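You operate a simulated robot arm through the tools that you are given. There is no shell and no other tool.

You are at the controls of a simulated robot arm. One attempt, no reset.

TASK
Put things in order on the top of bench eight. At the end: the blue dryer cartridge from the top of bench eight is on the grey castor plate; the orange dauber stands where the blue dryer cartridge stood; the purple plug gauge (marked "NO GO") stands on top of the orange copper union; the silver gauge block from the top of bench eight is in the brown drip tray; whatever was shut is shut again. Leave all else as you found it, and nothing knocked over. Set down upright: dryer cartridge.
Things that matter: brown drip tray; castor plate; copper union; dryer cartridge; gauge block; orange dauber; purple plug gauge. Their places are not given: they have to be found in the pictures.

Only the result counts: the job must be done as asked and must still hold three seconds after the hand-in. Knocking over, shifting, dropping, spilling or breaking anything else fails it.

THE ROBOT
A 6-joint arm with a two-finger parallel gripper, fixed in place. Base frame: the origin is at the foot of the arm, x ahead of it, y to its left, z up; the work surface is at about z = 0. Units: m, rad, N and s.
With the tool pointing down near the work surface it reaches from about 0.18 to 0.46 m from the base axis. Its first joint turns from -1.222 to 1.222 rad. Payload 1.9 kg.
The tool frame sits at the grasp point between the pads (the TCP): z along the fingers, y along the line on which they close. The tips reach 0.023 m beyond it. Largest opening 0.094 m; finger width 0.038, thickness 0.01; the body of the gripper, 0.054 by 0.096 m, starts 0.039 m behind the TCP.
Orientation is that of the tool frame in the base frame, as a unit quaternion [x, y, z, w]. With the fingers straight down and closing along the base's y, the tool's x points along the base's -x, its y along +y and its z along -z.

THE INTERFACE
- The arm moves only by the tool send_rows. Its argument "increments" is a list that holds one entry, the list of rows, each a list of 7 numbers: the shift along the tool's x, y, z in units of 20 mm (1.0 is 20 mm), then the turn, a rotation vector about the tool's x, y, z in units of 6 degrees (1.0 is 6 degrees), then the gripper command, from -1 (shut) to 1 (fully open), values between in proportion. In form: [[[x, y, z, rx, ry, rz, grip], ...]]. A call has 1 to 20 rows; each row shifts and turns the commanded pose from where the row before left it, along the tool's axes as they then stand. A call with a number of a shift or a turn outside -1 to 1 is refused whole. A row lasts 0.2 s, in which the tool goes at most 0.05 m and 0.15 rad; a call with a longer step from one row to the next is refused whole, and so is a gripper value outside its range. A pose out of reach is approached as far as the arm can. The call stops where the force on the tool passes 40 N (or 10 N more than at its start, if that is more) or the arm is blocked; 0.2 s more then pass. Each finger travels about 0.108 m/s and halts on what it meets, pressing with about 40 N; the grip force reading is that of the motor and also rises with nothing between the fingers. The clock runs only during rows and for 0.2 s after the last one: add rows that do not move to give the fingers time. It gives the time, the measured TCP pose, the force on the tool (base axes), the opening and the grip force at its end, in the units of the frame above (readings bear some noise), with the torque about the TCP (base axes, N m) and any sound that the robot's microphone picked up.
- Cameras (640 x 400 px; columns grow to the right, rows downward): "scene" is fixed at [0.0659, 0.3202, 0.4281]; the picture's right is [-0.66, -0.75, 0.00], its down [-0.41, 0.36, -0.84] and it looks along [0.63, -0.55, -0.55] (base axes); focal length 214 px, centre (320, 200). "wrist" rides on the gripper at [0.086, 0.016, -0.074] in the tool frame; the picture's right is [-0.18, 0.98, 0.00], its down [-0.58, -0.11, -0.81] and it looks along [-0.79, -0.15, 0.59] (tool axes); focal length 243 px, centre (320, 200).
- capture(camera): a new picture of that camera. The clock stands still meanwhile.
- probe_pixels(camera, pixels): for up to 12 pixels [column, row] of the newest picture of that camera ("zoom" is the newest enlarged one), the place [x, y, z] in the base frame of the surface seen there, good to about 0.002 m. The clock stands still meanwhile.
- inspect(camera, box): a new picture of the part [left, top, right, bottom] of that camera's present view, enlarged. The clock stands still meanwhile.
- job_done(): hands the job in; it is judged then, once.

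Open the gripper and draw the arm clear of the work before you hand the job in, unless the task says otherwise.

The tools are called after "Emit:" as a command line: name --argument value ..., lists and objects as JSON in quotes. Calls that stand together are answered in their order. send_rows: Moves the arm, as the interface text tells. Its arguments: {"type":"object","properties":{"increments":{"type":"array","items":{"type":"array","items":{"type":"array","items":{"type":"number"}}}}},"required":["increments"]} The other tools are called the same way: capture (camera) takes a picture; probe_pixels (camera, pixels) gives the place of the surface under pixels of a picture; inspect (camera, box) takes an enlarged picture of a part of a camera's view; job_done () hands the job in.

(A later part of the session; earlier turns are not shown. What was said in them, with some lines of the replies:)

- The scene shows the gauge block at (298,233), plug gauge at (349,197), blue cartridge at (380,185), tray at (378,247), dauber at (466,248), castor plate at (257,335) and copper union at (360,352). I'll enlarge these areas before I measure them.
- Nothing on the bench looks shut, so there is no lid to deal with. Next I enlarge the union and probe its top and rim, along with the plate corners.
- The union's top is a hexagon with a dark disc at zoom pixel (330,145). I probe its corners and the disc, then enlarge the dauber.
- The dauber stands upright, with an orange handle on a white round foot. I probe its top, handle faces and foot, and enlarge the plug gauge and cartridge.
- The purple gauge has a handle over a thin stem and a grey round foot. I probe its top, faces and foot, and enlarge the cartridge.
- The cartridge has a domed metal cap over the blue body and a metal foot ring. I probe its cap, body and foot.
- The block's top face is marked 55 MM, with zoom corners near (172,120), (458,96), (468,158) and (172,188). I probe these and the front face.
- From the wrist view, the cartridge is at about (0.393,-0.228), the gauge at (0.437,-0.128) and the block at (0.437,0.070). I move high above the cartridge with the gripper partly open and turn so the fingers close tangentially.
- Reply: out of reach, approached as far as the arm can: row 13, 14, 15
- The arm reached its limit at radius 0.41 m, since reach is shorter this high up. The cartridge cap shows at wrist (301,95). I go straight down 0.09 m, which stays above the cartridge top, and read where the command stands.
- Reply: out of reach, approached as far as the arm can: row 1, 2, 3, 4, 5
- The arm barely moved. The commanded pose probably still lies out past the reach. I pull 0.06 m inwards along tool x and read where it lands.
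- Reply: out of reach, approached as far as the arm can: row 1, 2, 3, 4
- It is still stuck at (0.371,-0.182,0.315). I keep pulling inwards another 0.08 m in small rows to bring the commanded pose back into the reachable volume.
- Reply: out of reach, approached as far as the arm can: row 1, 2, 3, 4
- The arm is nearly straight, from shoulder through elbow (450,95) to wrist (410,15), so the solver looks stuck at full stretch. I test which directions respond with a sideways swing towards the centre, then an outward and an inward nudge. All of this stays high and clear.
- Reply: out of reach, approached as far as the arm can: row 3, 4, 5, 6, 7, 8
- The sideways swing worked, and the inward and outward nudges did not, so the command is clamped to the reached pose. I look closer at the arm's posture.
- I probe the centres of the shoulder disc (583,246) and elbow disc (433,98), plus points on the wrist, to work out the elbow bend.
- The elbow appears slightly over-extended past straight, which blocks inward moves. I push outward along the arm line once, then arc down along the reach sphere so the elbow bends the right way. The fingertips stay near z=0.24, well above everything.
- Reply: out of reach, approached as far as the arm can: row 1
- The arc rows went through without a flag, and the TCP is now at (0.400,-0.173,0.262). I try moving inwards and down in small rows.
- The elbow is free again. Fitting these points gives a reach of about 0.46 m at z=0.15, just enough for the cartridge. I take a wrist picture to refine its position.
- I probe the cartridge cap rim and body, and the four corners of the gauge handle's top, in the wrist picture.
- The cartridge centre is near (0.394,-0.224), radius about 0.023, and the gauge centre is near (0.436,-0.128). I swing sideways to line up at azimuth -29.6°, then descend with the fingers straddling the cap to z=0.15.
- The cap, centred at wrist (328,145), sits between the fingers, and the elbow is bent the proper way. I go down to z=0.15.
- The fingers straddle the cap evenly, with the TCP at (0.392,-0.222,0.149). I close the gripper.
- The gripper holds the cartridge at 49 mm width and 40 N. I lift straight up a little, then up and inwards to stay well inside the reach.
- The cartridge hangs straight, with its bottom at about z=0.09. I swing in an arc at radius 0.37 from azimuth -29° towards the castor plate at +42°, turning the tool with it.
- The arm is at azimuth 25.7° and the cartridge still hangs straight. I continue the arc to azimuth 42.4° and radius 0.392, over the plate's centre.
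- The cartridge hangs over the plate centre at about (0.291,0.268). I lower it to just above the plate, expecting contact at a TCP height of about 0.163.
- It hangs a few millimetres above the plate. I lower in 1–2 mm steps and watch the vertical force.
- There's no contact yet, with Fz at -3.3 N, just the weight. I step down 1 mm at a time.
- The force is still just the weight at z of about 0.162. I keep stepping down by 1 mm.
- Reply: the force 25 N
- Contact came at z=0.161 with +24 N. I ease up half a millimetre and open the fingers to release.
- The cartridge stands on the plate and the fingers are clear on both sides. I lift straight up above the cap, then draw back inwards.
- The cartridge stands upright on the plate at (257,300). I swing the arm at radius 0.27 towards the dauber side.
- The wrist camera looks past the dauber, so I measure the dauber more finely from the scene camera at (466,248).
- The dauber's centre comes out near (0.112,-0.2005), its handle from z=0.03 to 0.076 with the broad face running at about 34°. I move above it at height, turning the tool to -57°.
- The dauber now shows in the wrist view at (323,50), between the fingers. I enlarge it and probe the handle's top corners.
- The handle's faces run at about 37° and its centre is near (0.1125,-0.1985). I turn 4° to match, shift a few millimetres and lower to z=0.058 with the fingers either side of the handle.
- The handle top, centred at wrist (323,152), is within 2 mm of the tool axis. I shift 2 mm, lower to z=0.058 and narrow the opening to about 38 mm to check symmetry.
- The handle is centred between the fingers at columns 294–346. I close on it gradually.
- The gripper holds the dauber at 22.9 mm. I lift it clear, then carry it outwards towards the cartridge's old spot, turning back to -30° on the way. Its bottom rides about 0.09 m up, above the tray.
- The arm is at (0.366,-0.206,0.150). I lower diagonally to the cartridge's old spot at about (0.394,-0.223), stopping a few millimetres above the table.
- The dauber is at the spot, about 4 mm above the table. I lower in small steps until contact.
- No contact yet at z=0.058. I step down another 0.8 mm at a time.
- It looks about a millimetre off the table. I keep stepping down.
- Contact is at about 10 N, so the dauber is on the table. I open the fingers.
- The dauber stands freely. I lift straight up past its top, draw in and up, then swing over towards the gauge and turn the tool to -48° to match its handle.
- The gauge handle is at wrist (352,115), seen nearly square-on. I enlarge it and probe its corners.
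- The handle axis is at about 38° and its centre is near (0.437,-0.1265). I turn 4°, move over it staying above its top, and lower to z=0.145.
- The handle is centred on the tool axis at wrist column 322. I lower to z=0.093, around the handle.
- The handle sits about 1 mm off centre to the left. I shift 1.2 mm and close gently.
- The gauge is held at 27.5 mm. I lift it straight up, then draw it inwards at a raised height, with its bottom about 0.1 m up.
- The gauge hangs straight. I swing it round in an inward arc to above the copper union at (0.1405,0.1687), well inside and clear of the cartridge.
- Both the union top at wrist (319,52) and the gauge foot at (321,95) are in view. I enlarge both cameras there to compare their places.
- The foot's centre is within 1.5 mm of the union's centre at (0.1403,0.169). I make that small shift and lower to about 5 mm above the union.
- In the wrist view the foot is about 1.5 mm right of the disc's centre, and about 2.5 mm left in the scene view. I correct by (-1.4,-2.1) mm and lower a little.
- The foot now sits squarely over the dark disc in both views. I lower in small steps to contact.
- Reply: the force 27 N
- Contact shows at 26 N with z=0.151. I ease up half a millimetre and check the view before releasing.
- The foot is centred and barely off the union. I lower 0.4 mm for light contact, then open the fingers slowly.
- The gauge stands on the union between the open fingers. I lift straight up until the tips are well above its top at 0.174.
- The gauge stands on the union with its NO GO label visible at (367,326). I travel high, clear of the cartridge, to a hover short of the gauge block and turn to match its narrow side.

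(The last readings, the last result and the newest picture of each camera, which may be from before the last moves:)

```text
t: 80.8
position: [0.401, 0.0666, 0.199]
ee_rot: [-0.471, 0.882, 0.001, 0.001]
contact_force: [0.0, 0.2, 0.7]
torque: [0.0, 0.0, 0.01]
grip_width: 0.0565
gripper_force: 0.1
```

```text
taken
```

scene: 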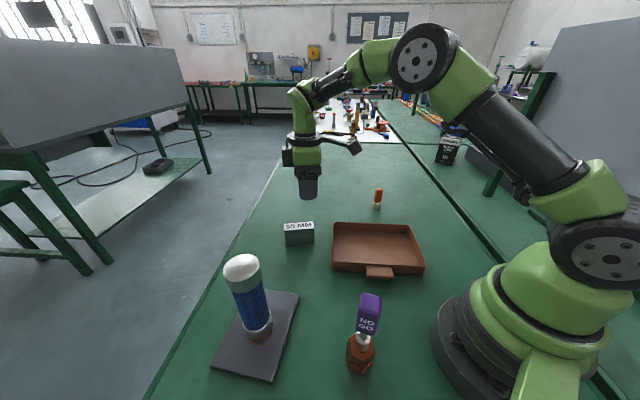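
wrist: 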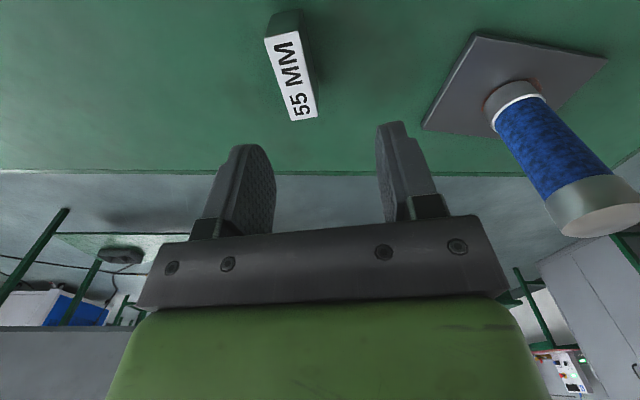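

The block's top label is at wrist (290,75). I probe its four top corners to get its centre and angle.

Emit:
inspect --camera "wrist" --box '[240, 0, 350, 130]'

Emit:
probe_pixels --camera "wrist" --pixels '[[266, 41], [295, 34], [291, 119], [316, 115], [290, 76], [278, 77], [304, 73], [282, 38], [303, 117], [280, 18], [310, 70], [272, 25]]'

```text
3.08 times, centred on (295, 65) of wrist
```

zoom: 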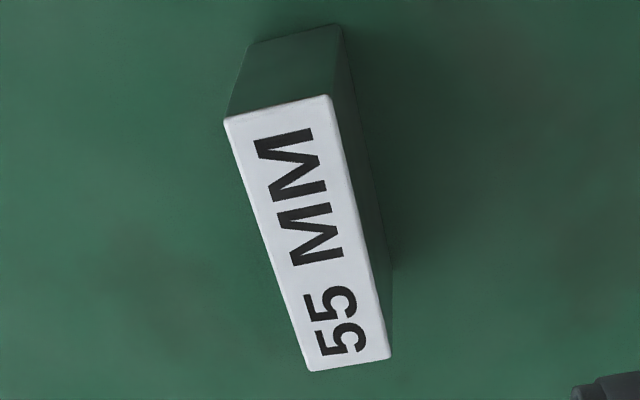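

```text
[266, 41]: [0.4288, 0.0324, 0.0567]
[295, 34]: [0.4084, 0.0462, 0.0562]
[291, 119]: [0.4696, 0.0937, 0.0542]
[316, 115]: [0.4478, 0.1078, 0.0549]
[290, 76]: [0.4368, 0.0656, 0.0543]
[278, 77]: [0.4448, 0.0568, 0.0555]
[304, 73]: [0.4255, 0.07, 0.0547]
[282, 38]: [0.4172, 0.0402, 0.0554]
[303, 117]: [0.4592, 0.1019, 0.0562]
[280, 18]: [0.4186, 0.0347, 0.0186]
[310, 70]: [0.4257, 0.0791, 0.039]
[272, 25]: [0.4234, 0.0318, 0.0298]
```

The block's centre is near (0.438,0.070) with its long axis at 57°. I move over it and lower to about z=0.12 to check alignment.

Emit:
send_rows --increments '[[[-0.387, -0.483, 0.4, 0, 0, -0.045, 0.2], [-0.387, -0.483, 0.4, 0, 0, -0.045, 0.2], [-0.386, -0.483, 0.4, 0, 0, -0.04, 0.2], [0, 0, 0.9, 0, 0, 0, 0.2], [0, 0, 0.9, 0, 0, 0, 0.2], [0, 0, 0.9, 0, 0, 0, 0.2], [0, 0, 0, 0, 0, 0, 0.2]]]'

Emit:
capture --camera "wrist"

Emit:
inspect --camera "scene" --box '[250, 150, 370, 260]'

```text
t: 82.4
position: [0.4374, 0.07, 0.1224]
ee_rot: [-0.478, 0.878, 0.001, 0.0]
contact_force: [0.4, 0.4, -0.9]
torque: [0.05, 0.0, -0.02]
grip_width: 0.0563
gripper_force: 0.1
```

```text
taken
```

wrist: 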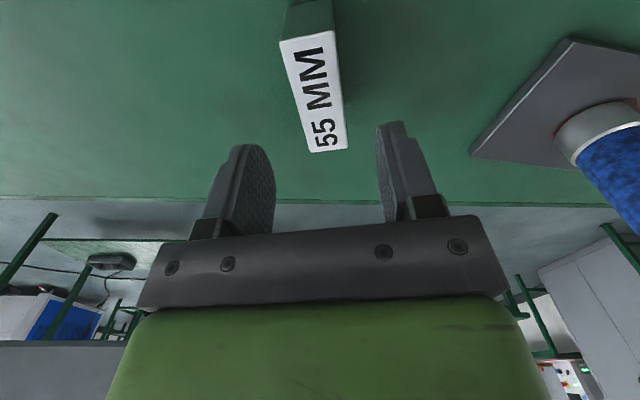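

```text
3.64 times, centred on (310, 205) of scene
```

zoom: 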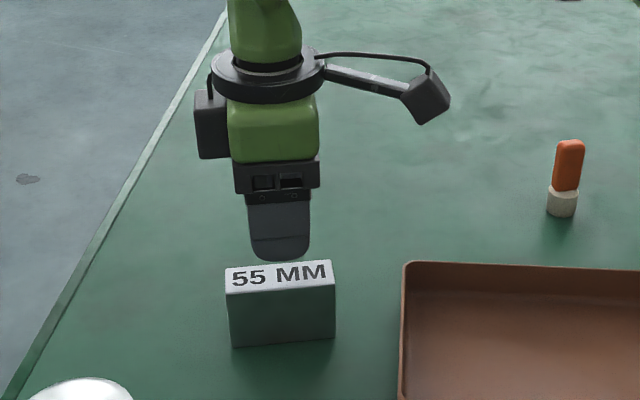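

The block's top centre projects to wrist (319,104), which is on the tool axis within 2 mm. I lower to z=0.034 around it.

Emit:
send_rows --increments '[[[-0.05, -0.03, 0.8, 0, 0, 0, 0.2], [0, 0, 0.9, 0, 0, 0, 0.2], [0, 0, 0.9, 0, 0, 0, 0.2], [0, 0, 0.9, 0, 0, 0, 0.2], [0, 0, 0.9, 0, 0, 0, 0.2], [0, 0, 0, 0, 0, 0, 0.2]]]'

Emit:
capture --camera "wrist"

Emit:
inspect --camera "scene" --box '[250, 170, 350, 260]'

```text
t: 83.8
position: [0.44, 0.069, 0.0333]
ee_rot: [-0.477, 0.879, 0.001, 0.001]
contact_force: [0.3, 0.7, -0.7]
torque: [-0.01, -0.01, 0.0]
grip_width: 0.0562
gripper_force: 0.0
```

```text
taken
```

wrist: 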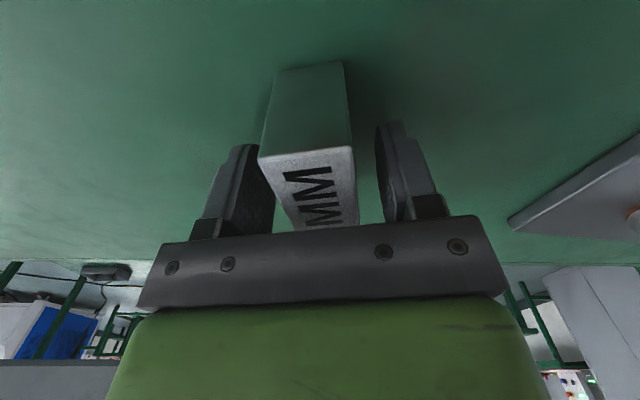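

```text
4.44 times, centred on (300, 215) of scene
```

zoom: 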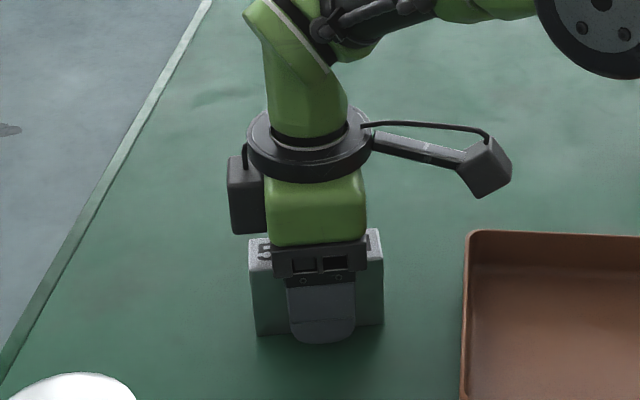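

The fingers straddle the block evenly. I close on it.

Emit:
send_rows --increments '[[[0, 0, 0, 0, 0, 0, -0.1], [0, 0, 0, 0, 0, 0, -0.35], [0, 0, 0, 0, 0, 0, -1], [0, 0, 0, 0, 0, 0, -1], [0, 0, 0, 0, 0, 0, -1]]]'

Emit:
send_rows --increments '[[[0, 0, -0.25, 0, 0, 0, -1], [0, 0, -0.5, 0, 0, 0, -1], [0, 0, 0, 0, 0, 0, -1]]]'

Emit:
inspect --camera "scene" --box '[250, 170, 350, 260]'

```text
t: 85.0
position: [0.4387, 0.0686, 0.0338]
ee_rot: [-0.478, 0.879, 0.0, 0.001]
contact_force: [0.2, 0.6, 0.9]
torque: [0.02, -0.02, 0.01]
grip_width: 0.03
gripper_force: 40.1
```

```text
t: 85.8
position: [0.4387, 0.0706, 0.0498]
ee_rot: [-0.477, 0.879, 0.001, 0.001]
contact_force: [-0.6, 0.1, -3.4]
torque: [0.04, 0.01, -0.03]
grip_width: 0.0299
gripper_force: 40.1
```

```text
4.44 times, centred on (300, 215) of scene
```

zoom: 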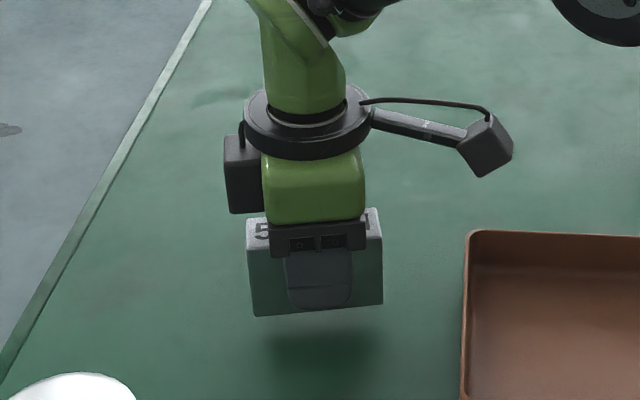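

The block is held level at 30 mm width and weighs about 3.4 N. I lift it, carry it over the tray's middle near (0.2765,-0.052), and turn 13° to line up with the tray.

Emit:
send_rows --increments '[[[0, 0, -0.8, 0, 0, 0, -1], [0, 0, -0.95, 0, 0, 0, -1], [0, 0, -1, 0, 0, 0, -1], [0, 0, -1, 0, 0, 0, -1], [0.866, 0.324, 0, 0, 0, 0, -1], [0.866, 0.324, 0, 0, 0, 0, -1], [0.866, 0.324, 0, 0, 0, 0, -1], [0.866, 0.324, 0, 0, 0, 0, -1], [0.866, 0.324, 0, 0, 0, 0, -1], [0.866, 0.324, 0, 0, 0, 0, -1], [0.866, 0.324, 0, 0, 0, 0, -1], [0.866, 0.324, 0, 0, 0, 0, -1], [0.866, 0.324, 0, 0, 0, 0, -1], [0.866, 0.324, 0, 0, 0, 0, -1], [0.866, 0.324, 0, 0, 0, 0, -1], [0, 0, 0, 0, 0, 0.72, -1], [0, 0, 0, 0, 0, 0.72, -1], [0, 0, 0, 0, 0, 0.72, -1], [0, 0, 0, 0, 0, 0, -1]]]'

Emit:
capture --camera "scene"

Emit:
capture --camera "wrist"

```text
t: 89.8
position: [0.2734, -0.0497, 0.1232]
ee_rot: [-0.374, 0.927, 0.0, 0.001]
contact_force: [0.8, -0.8, -2.9]
torque: [0.03, -0.01, -0.02]
grip_width: 0.0299
gripper_force: 39.8
```

```text
taken
```

scene: 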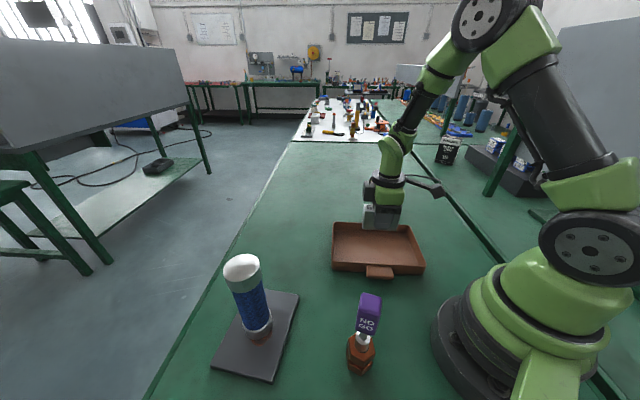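

```text
taken
```

wrist: 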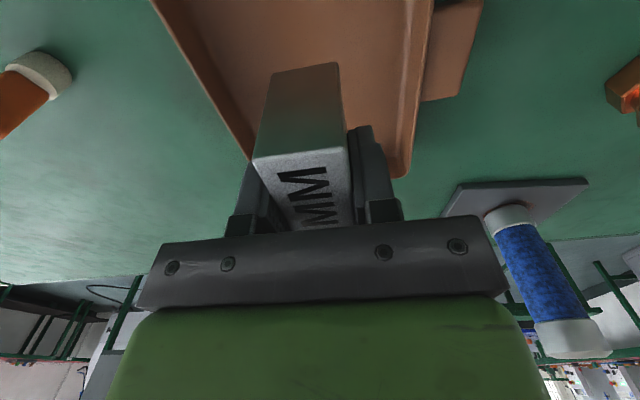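

The block hangs over the tray's middle, parallel to its sides. I lower it to just above the tray floor.

Emit:
send_rows --increments '[[[0, 0, 0.7, 0, 0, 0, -1], [0, 0, 0.8, 0, 0, 0, -1], [0, 0, 0.8, 0, 0, 0, -1], [0, 0, 0.8, 0, 0, 0, -1], [0, 0, 0.7, 0, 0, 0, -1], [0, 0, 0.2, 0, 0, 0, -1], [0, 0, 0, 0, 0, 0, -1]]]'

Emit:
inspect --camera "scene" --box '[310, 170, 440, 290]'

```text
t: 91.4
position: [0.2746, -0.0513, 0.043]
ee_rot: [-0.375, 0.927, 0.0, 0.001]
contact_force: [0.3, 0.6, -3.1]
torque: [0.03, 0.01, 0.02]
grip_width: 0.0297
gripper_force: 40.0
```

```text
3.33 times, centred on (375, 230) of scene
```

zoom: 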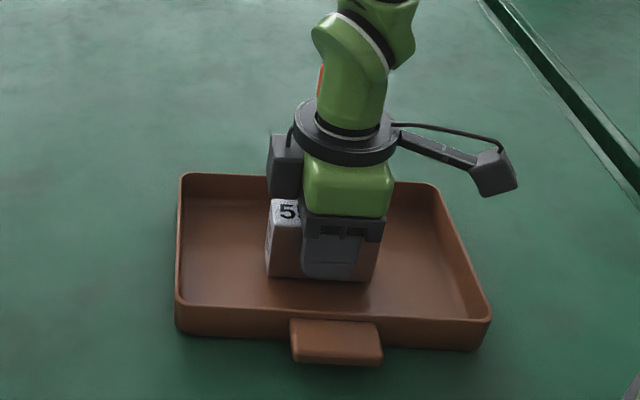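

The block is inside the tray, a few millimetres above the floor. I lower in small steps to contact.

Emit:
send_rows --increments '[[[0, 0, 0.1, 0, 0, 0, -1], [0, 0, 0.05, 0, 0, 0, -1], [0, 0, 0, 0, 0, 0, -1]]]'

Emit:
send_rows --increments '[[[0, 0, 0.05, 0, 0, 0, -1], [0, 0, 0, 0, 0, 0, -1]]]'

Emit:
send_rows --increments '[[[0, 0, 0.04, 0, 0, 0, -1], [0, 0, 0, 0, 0, 0, -1]]]'

```text
t: 92.2
position: [0.2751, -0.0523, 0.0415]
ee_rot: [-0.376, 0.927, 0.001, 0.001]
contact_force: [0.1, 0.2, -4.1]
torque: [-0.03, -0.01, 0.03]
grip_width: 0.0297
gripper_force: 40.3
```

```text
t: 92.8
position: [0.2754, -0.0523, 0.0389]
ee_rot: [-0.375, 0.927, 0.001, 0.0]
contact_force: [0.1, 0.2, -3.0]
torque: [-0.01, 0.03, 0.0]
grip_width: 0.0297
gripper_force: 40.4
```

```text
t: 93.4
position: [0.2737, -0.0521, 0.0375]
ee_rot: [-0.375, 0.927, 0.001, 0.0]
contact_force: [0.0, -1.3, -3.3]
torque: [0.01, -0.01, 0.03]
grip_width: 0.0301
gripper_force: 40.2
```

There's no contact yet at z=0.0375. I step down a little more.

Emit:
send_rows --increments '[[[0, 0, 0.04, 0, 0, 0, -1], [0, 0, 0, 0, 0, 0, -1]]]'

Emit:
send_rows --increments '[[[0, 0, 0.03, 0, 0, 0, -1], [0, 0, 0, 0, 0, 0, -1]]]'

```text
t: 94.0
position: [0.2756, -0.052, 0.0376]
ee_rot: [-0.375, 0.927, 0.0, 0.001]
contact_force: [-1.4, 0.9, 4.4]
torque: [-0.03, 0.02, -0.01]
grip_width: 0.03
gripper_force: 39.9
```

```text
t: 94.6
position: [0.2752, -0.0505, 0.0381]
ee_rot: [-0.374, 0.927, 0.001, 0.0]
contact_force: [-5.1, -2.2, 14.8]
torque: [-0.08, 0.09, -0.07]
grip_width: 0.0298
gripper_force: 40.3
```

Contact has built to about 15 N, so the block rests on the tray floor. I ease up slightly and open the fingers.

Emit:
send_rows --increments '[[[0, 0, -0.02, 0, 0, 0, -1], [0, 0, 0, 0, 0, 0, -0.3], [0, 0, 0, 0, 0, 0, -0.1], [0, 0, 0, 0, 0, 0, 0.2], [0, 0, 0, 0, 0, 0, 0.2]]]'

Emit:
inspect --camera "scene" --box '[310, 170, 440, 290]'

Emit:
capture --camera "wrist"

```text
t: 95.8
position: [0.2749, -0.0527, 0.0372]
ee_rot: [-0.375, 0.927, 0.001, 0.001]
contact_force: [-0.2, -0.1, 0.0]
torque: [-0.02, 0.07, 0.03]
grip_width: 0.0567
gripper_force: 0.0
```

```text
3.33 times, centred on (375, 230) of scene
```

zoom: 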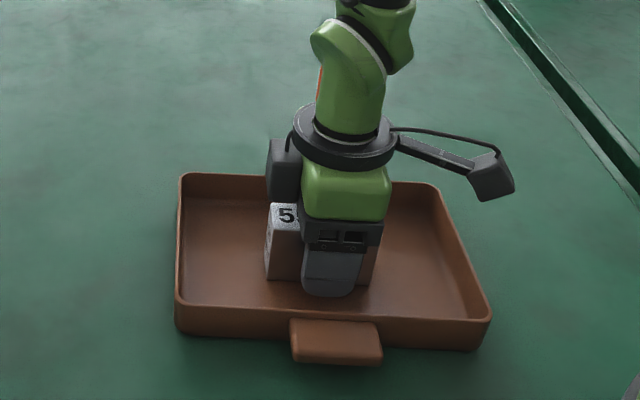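

```text
taken
```

wrist: 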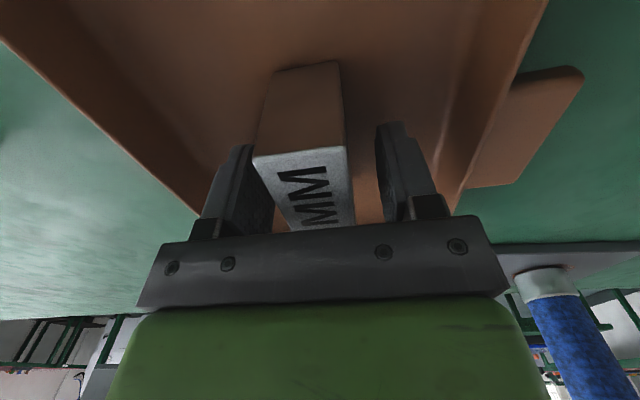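

The block stands free in the tray. I raise the arm straight up, well clear of everything.

Emit:
send_rows --increments '[[[0, 0, -0.3, 0, 0, 0, 0.2], [0, 0, -0.7, 0, 0, 0, 0.2], [0, 0, -0.95, 0, 0, 0, 0.2], [0, 0, -0.95, 0, 0, 0, 0.2], [0, 0, -0.95, 0, 0, 0, 0.2], [0, 0, -0.95, 0, 0, 0, 0.2], [0, 0, -0.95, 0, 0, 0, 0.2], [0, 0, -0.95, 0, 0, 0, 0.2], [0, 0, -0.95, 0, 0, 0, 0.2], [0, 0, -0.95, 0, 0, 0, 0.2], [0, 0, -0.95, 0, 0, 0, 0.2], [0, 0, -0.95, 0, 0, 0, 0.2], [0, 0, -0.95, 0, 0, 0, 0.6], [0, 0, -0.95, 0, 0, 0, 1], [0, 0, -0.95, 0, 0, 0, 1], [0, 0, 0, 0, 0, 0, 1]]]'

Emit:
capture --camera "scene"

Emit:
capture --camera "wrist"

```text
t: 99.2
position: [0.2763, -0.0499, 0.305]
ee_rot: [-0.375, 0.927, 0.001, 0.001]
contact_force: [-0.3, 0.1, 0.2]
torque: [0.02, -0.02, 0.01]
grip_width: 0.0939
gripper_force: 0.1
```

```text
taken
```

scene: 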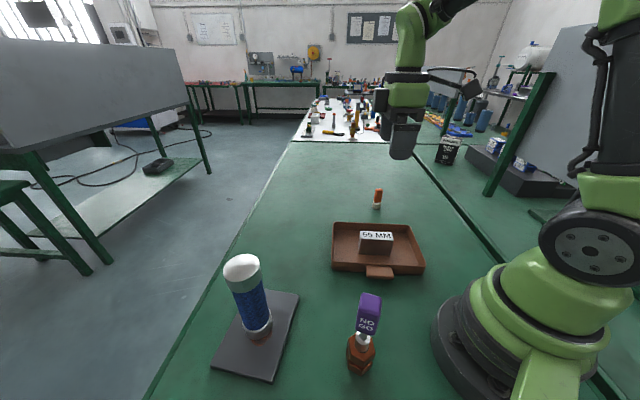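

```text
taken
```

wrist: 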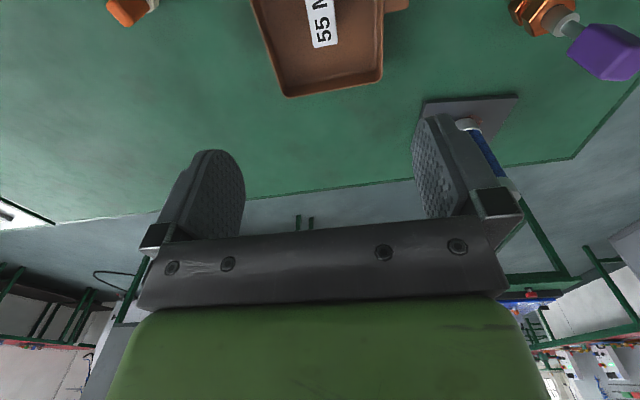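

Everything appears in place: dauber at (378,197), block in the tray at (376,242), gauge on the union and cartridge on the plate. I probe the final positions to check before handing in.

Emit:
probe_pixels --camera "scene" --pixels '[[378, 191], [377, 205], [376, 234], [376, 248], [370, 302], [361, 360], [242, 262], [256, 328], [254, 289], [297, 296], [270, 379], [408, 227]]'

Emit:
inspect --camera "scene" --box '[320, 280, 410, 390]'

Emit:
inspect --camera "scene" --box '[200, 240, 310, 390]'

```text
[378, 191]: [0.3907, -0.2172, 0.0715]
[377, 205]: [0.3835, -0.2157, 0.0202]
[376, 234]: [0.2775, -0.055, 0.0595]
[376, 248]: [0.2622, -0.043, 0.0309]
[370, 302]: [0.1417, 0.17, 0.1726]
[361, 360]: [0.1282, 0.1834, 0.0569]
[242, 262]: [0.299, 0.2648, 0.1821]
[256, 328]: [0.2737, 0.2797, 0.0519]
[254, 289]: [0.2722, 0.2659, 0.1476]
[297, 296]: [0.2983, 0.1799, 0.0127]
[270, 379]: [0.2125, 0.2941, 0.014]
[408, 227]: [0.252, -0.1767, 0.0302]
```

```text
3.64 times, centred on (365, 335) of scene
```

zoom: 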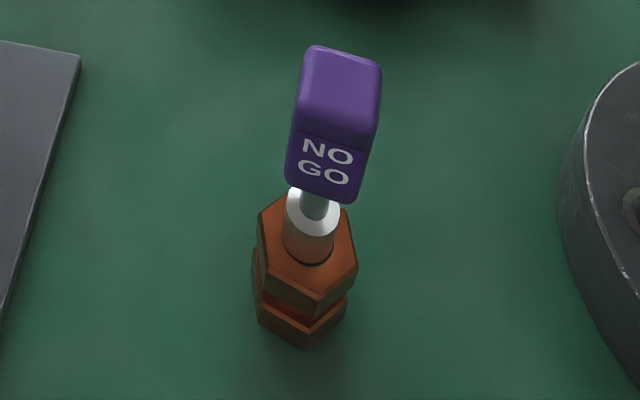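

```text
2.67 times, centred on (255, 315) of scene
```

zoom: 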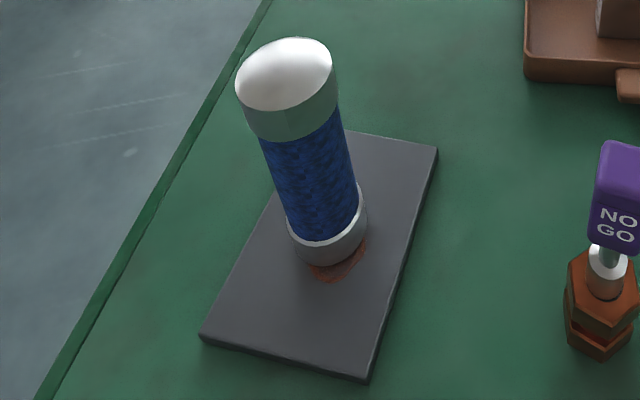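

The pictures show the cartridge upright on the plate and the gauge upright on the union. The block is in the tray, and the dauber is on the old cartridge spot. The plate and tray points I probed match the start to within about 2 mm. The gripper is open and high above the work, so I hand the job in.

Emit:
job_done

```text
The job is handed in.
```

I finished the job and handed it in. The result hasn't come back, so this is based on the last pictures and position checks:

- **Blue dryer cartridge:** it stands upright near the middle of the grey castor plate.
- **Orange dauber:** it stands where the cartridge stood, within a few millimetres.
- **Purple "NO GO" plug gauge:** it stands upright on top of the orange copper union, centred on the dark disc.
- **Silver gauge block:** it sits upright in the middle of the brown drip tray.
- **Everything else:** the plate and tray points I rechecked were within about 2 mm of where they started. I saw nothing knocked over. I saw nothing on the bench that was shut, so there was nothing to close again.

Early on, the arm got stuck at full stretch above the bench. I freed it without touching anything. The gripper is open and about 0.3 m above the bench.
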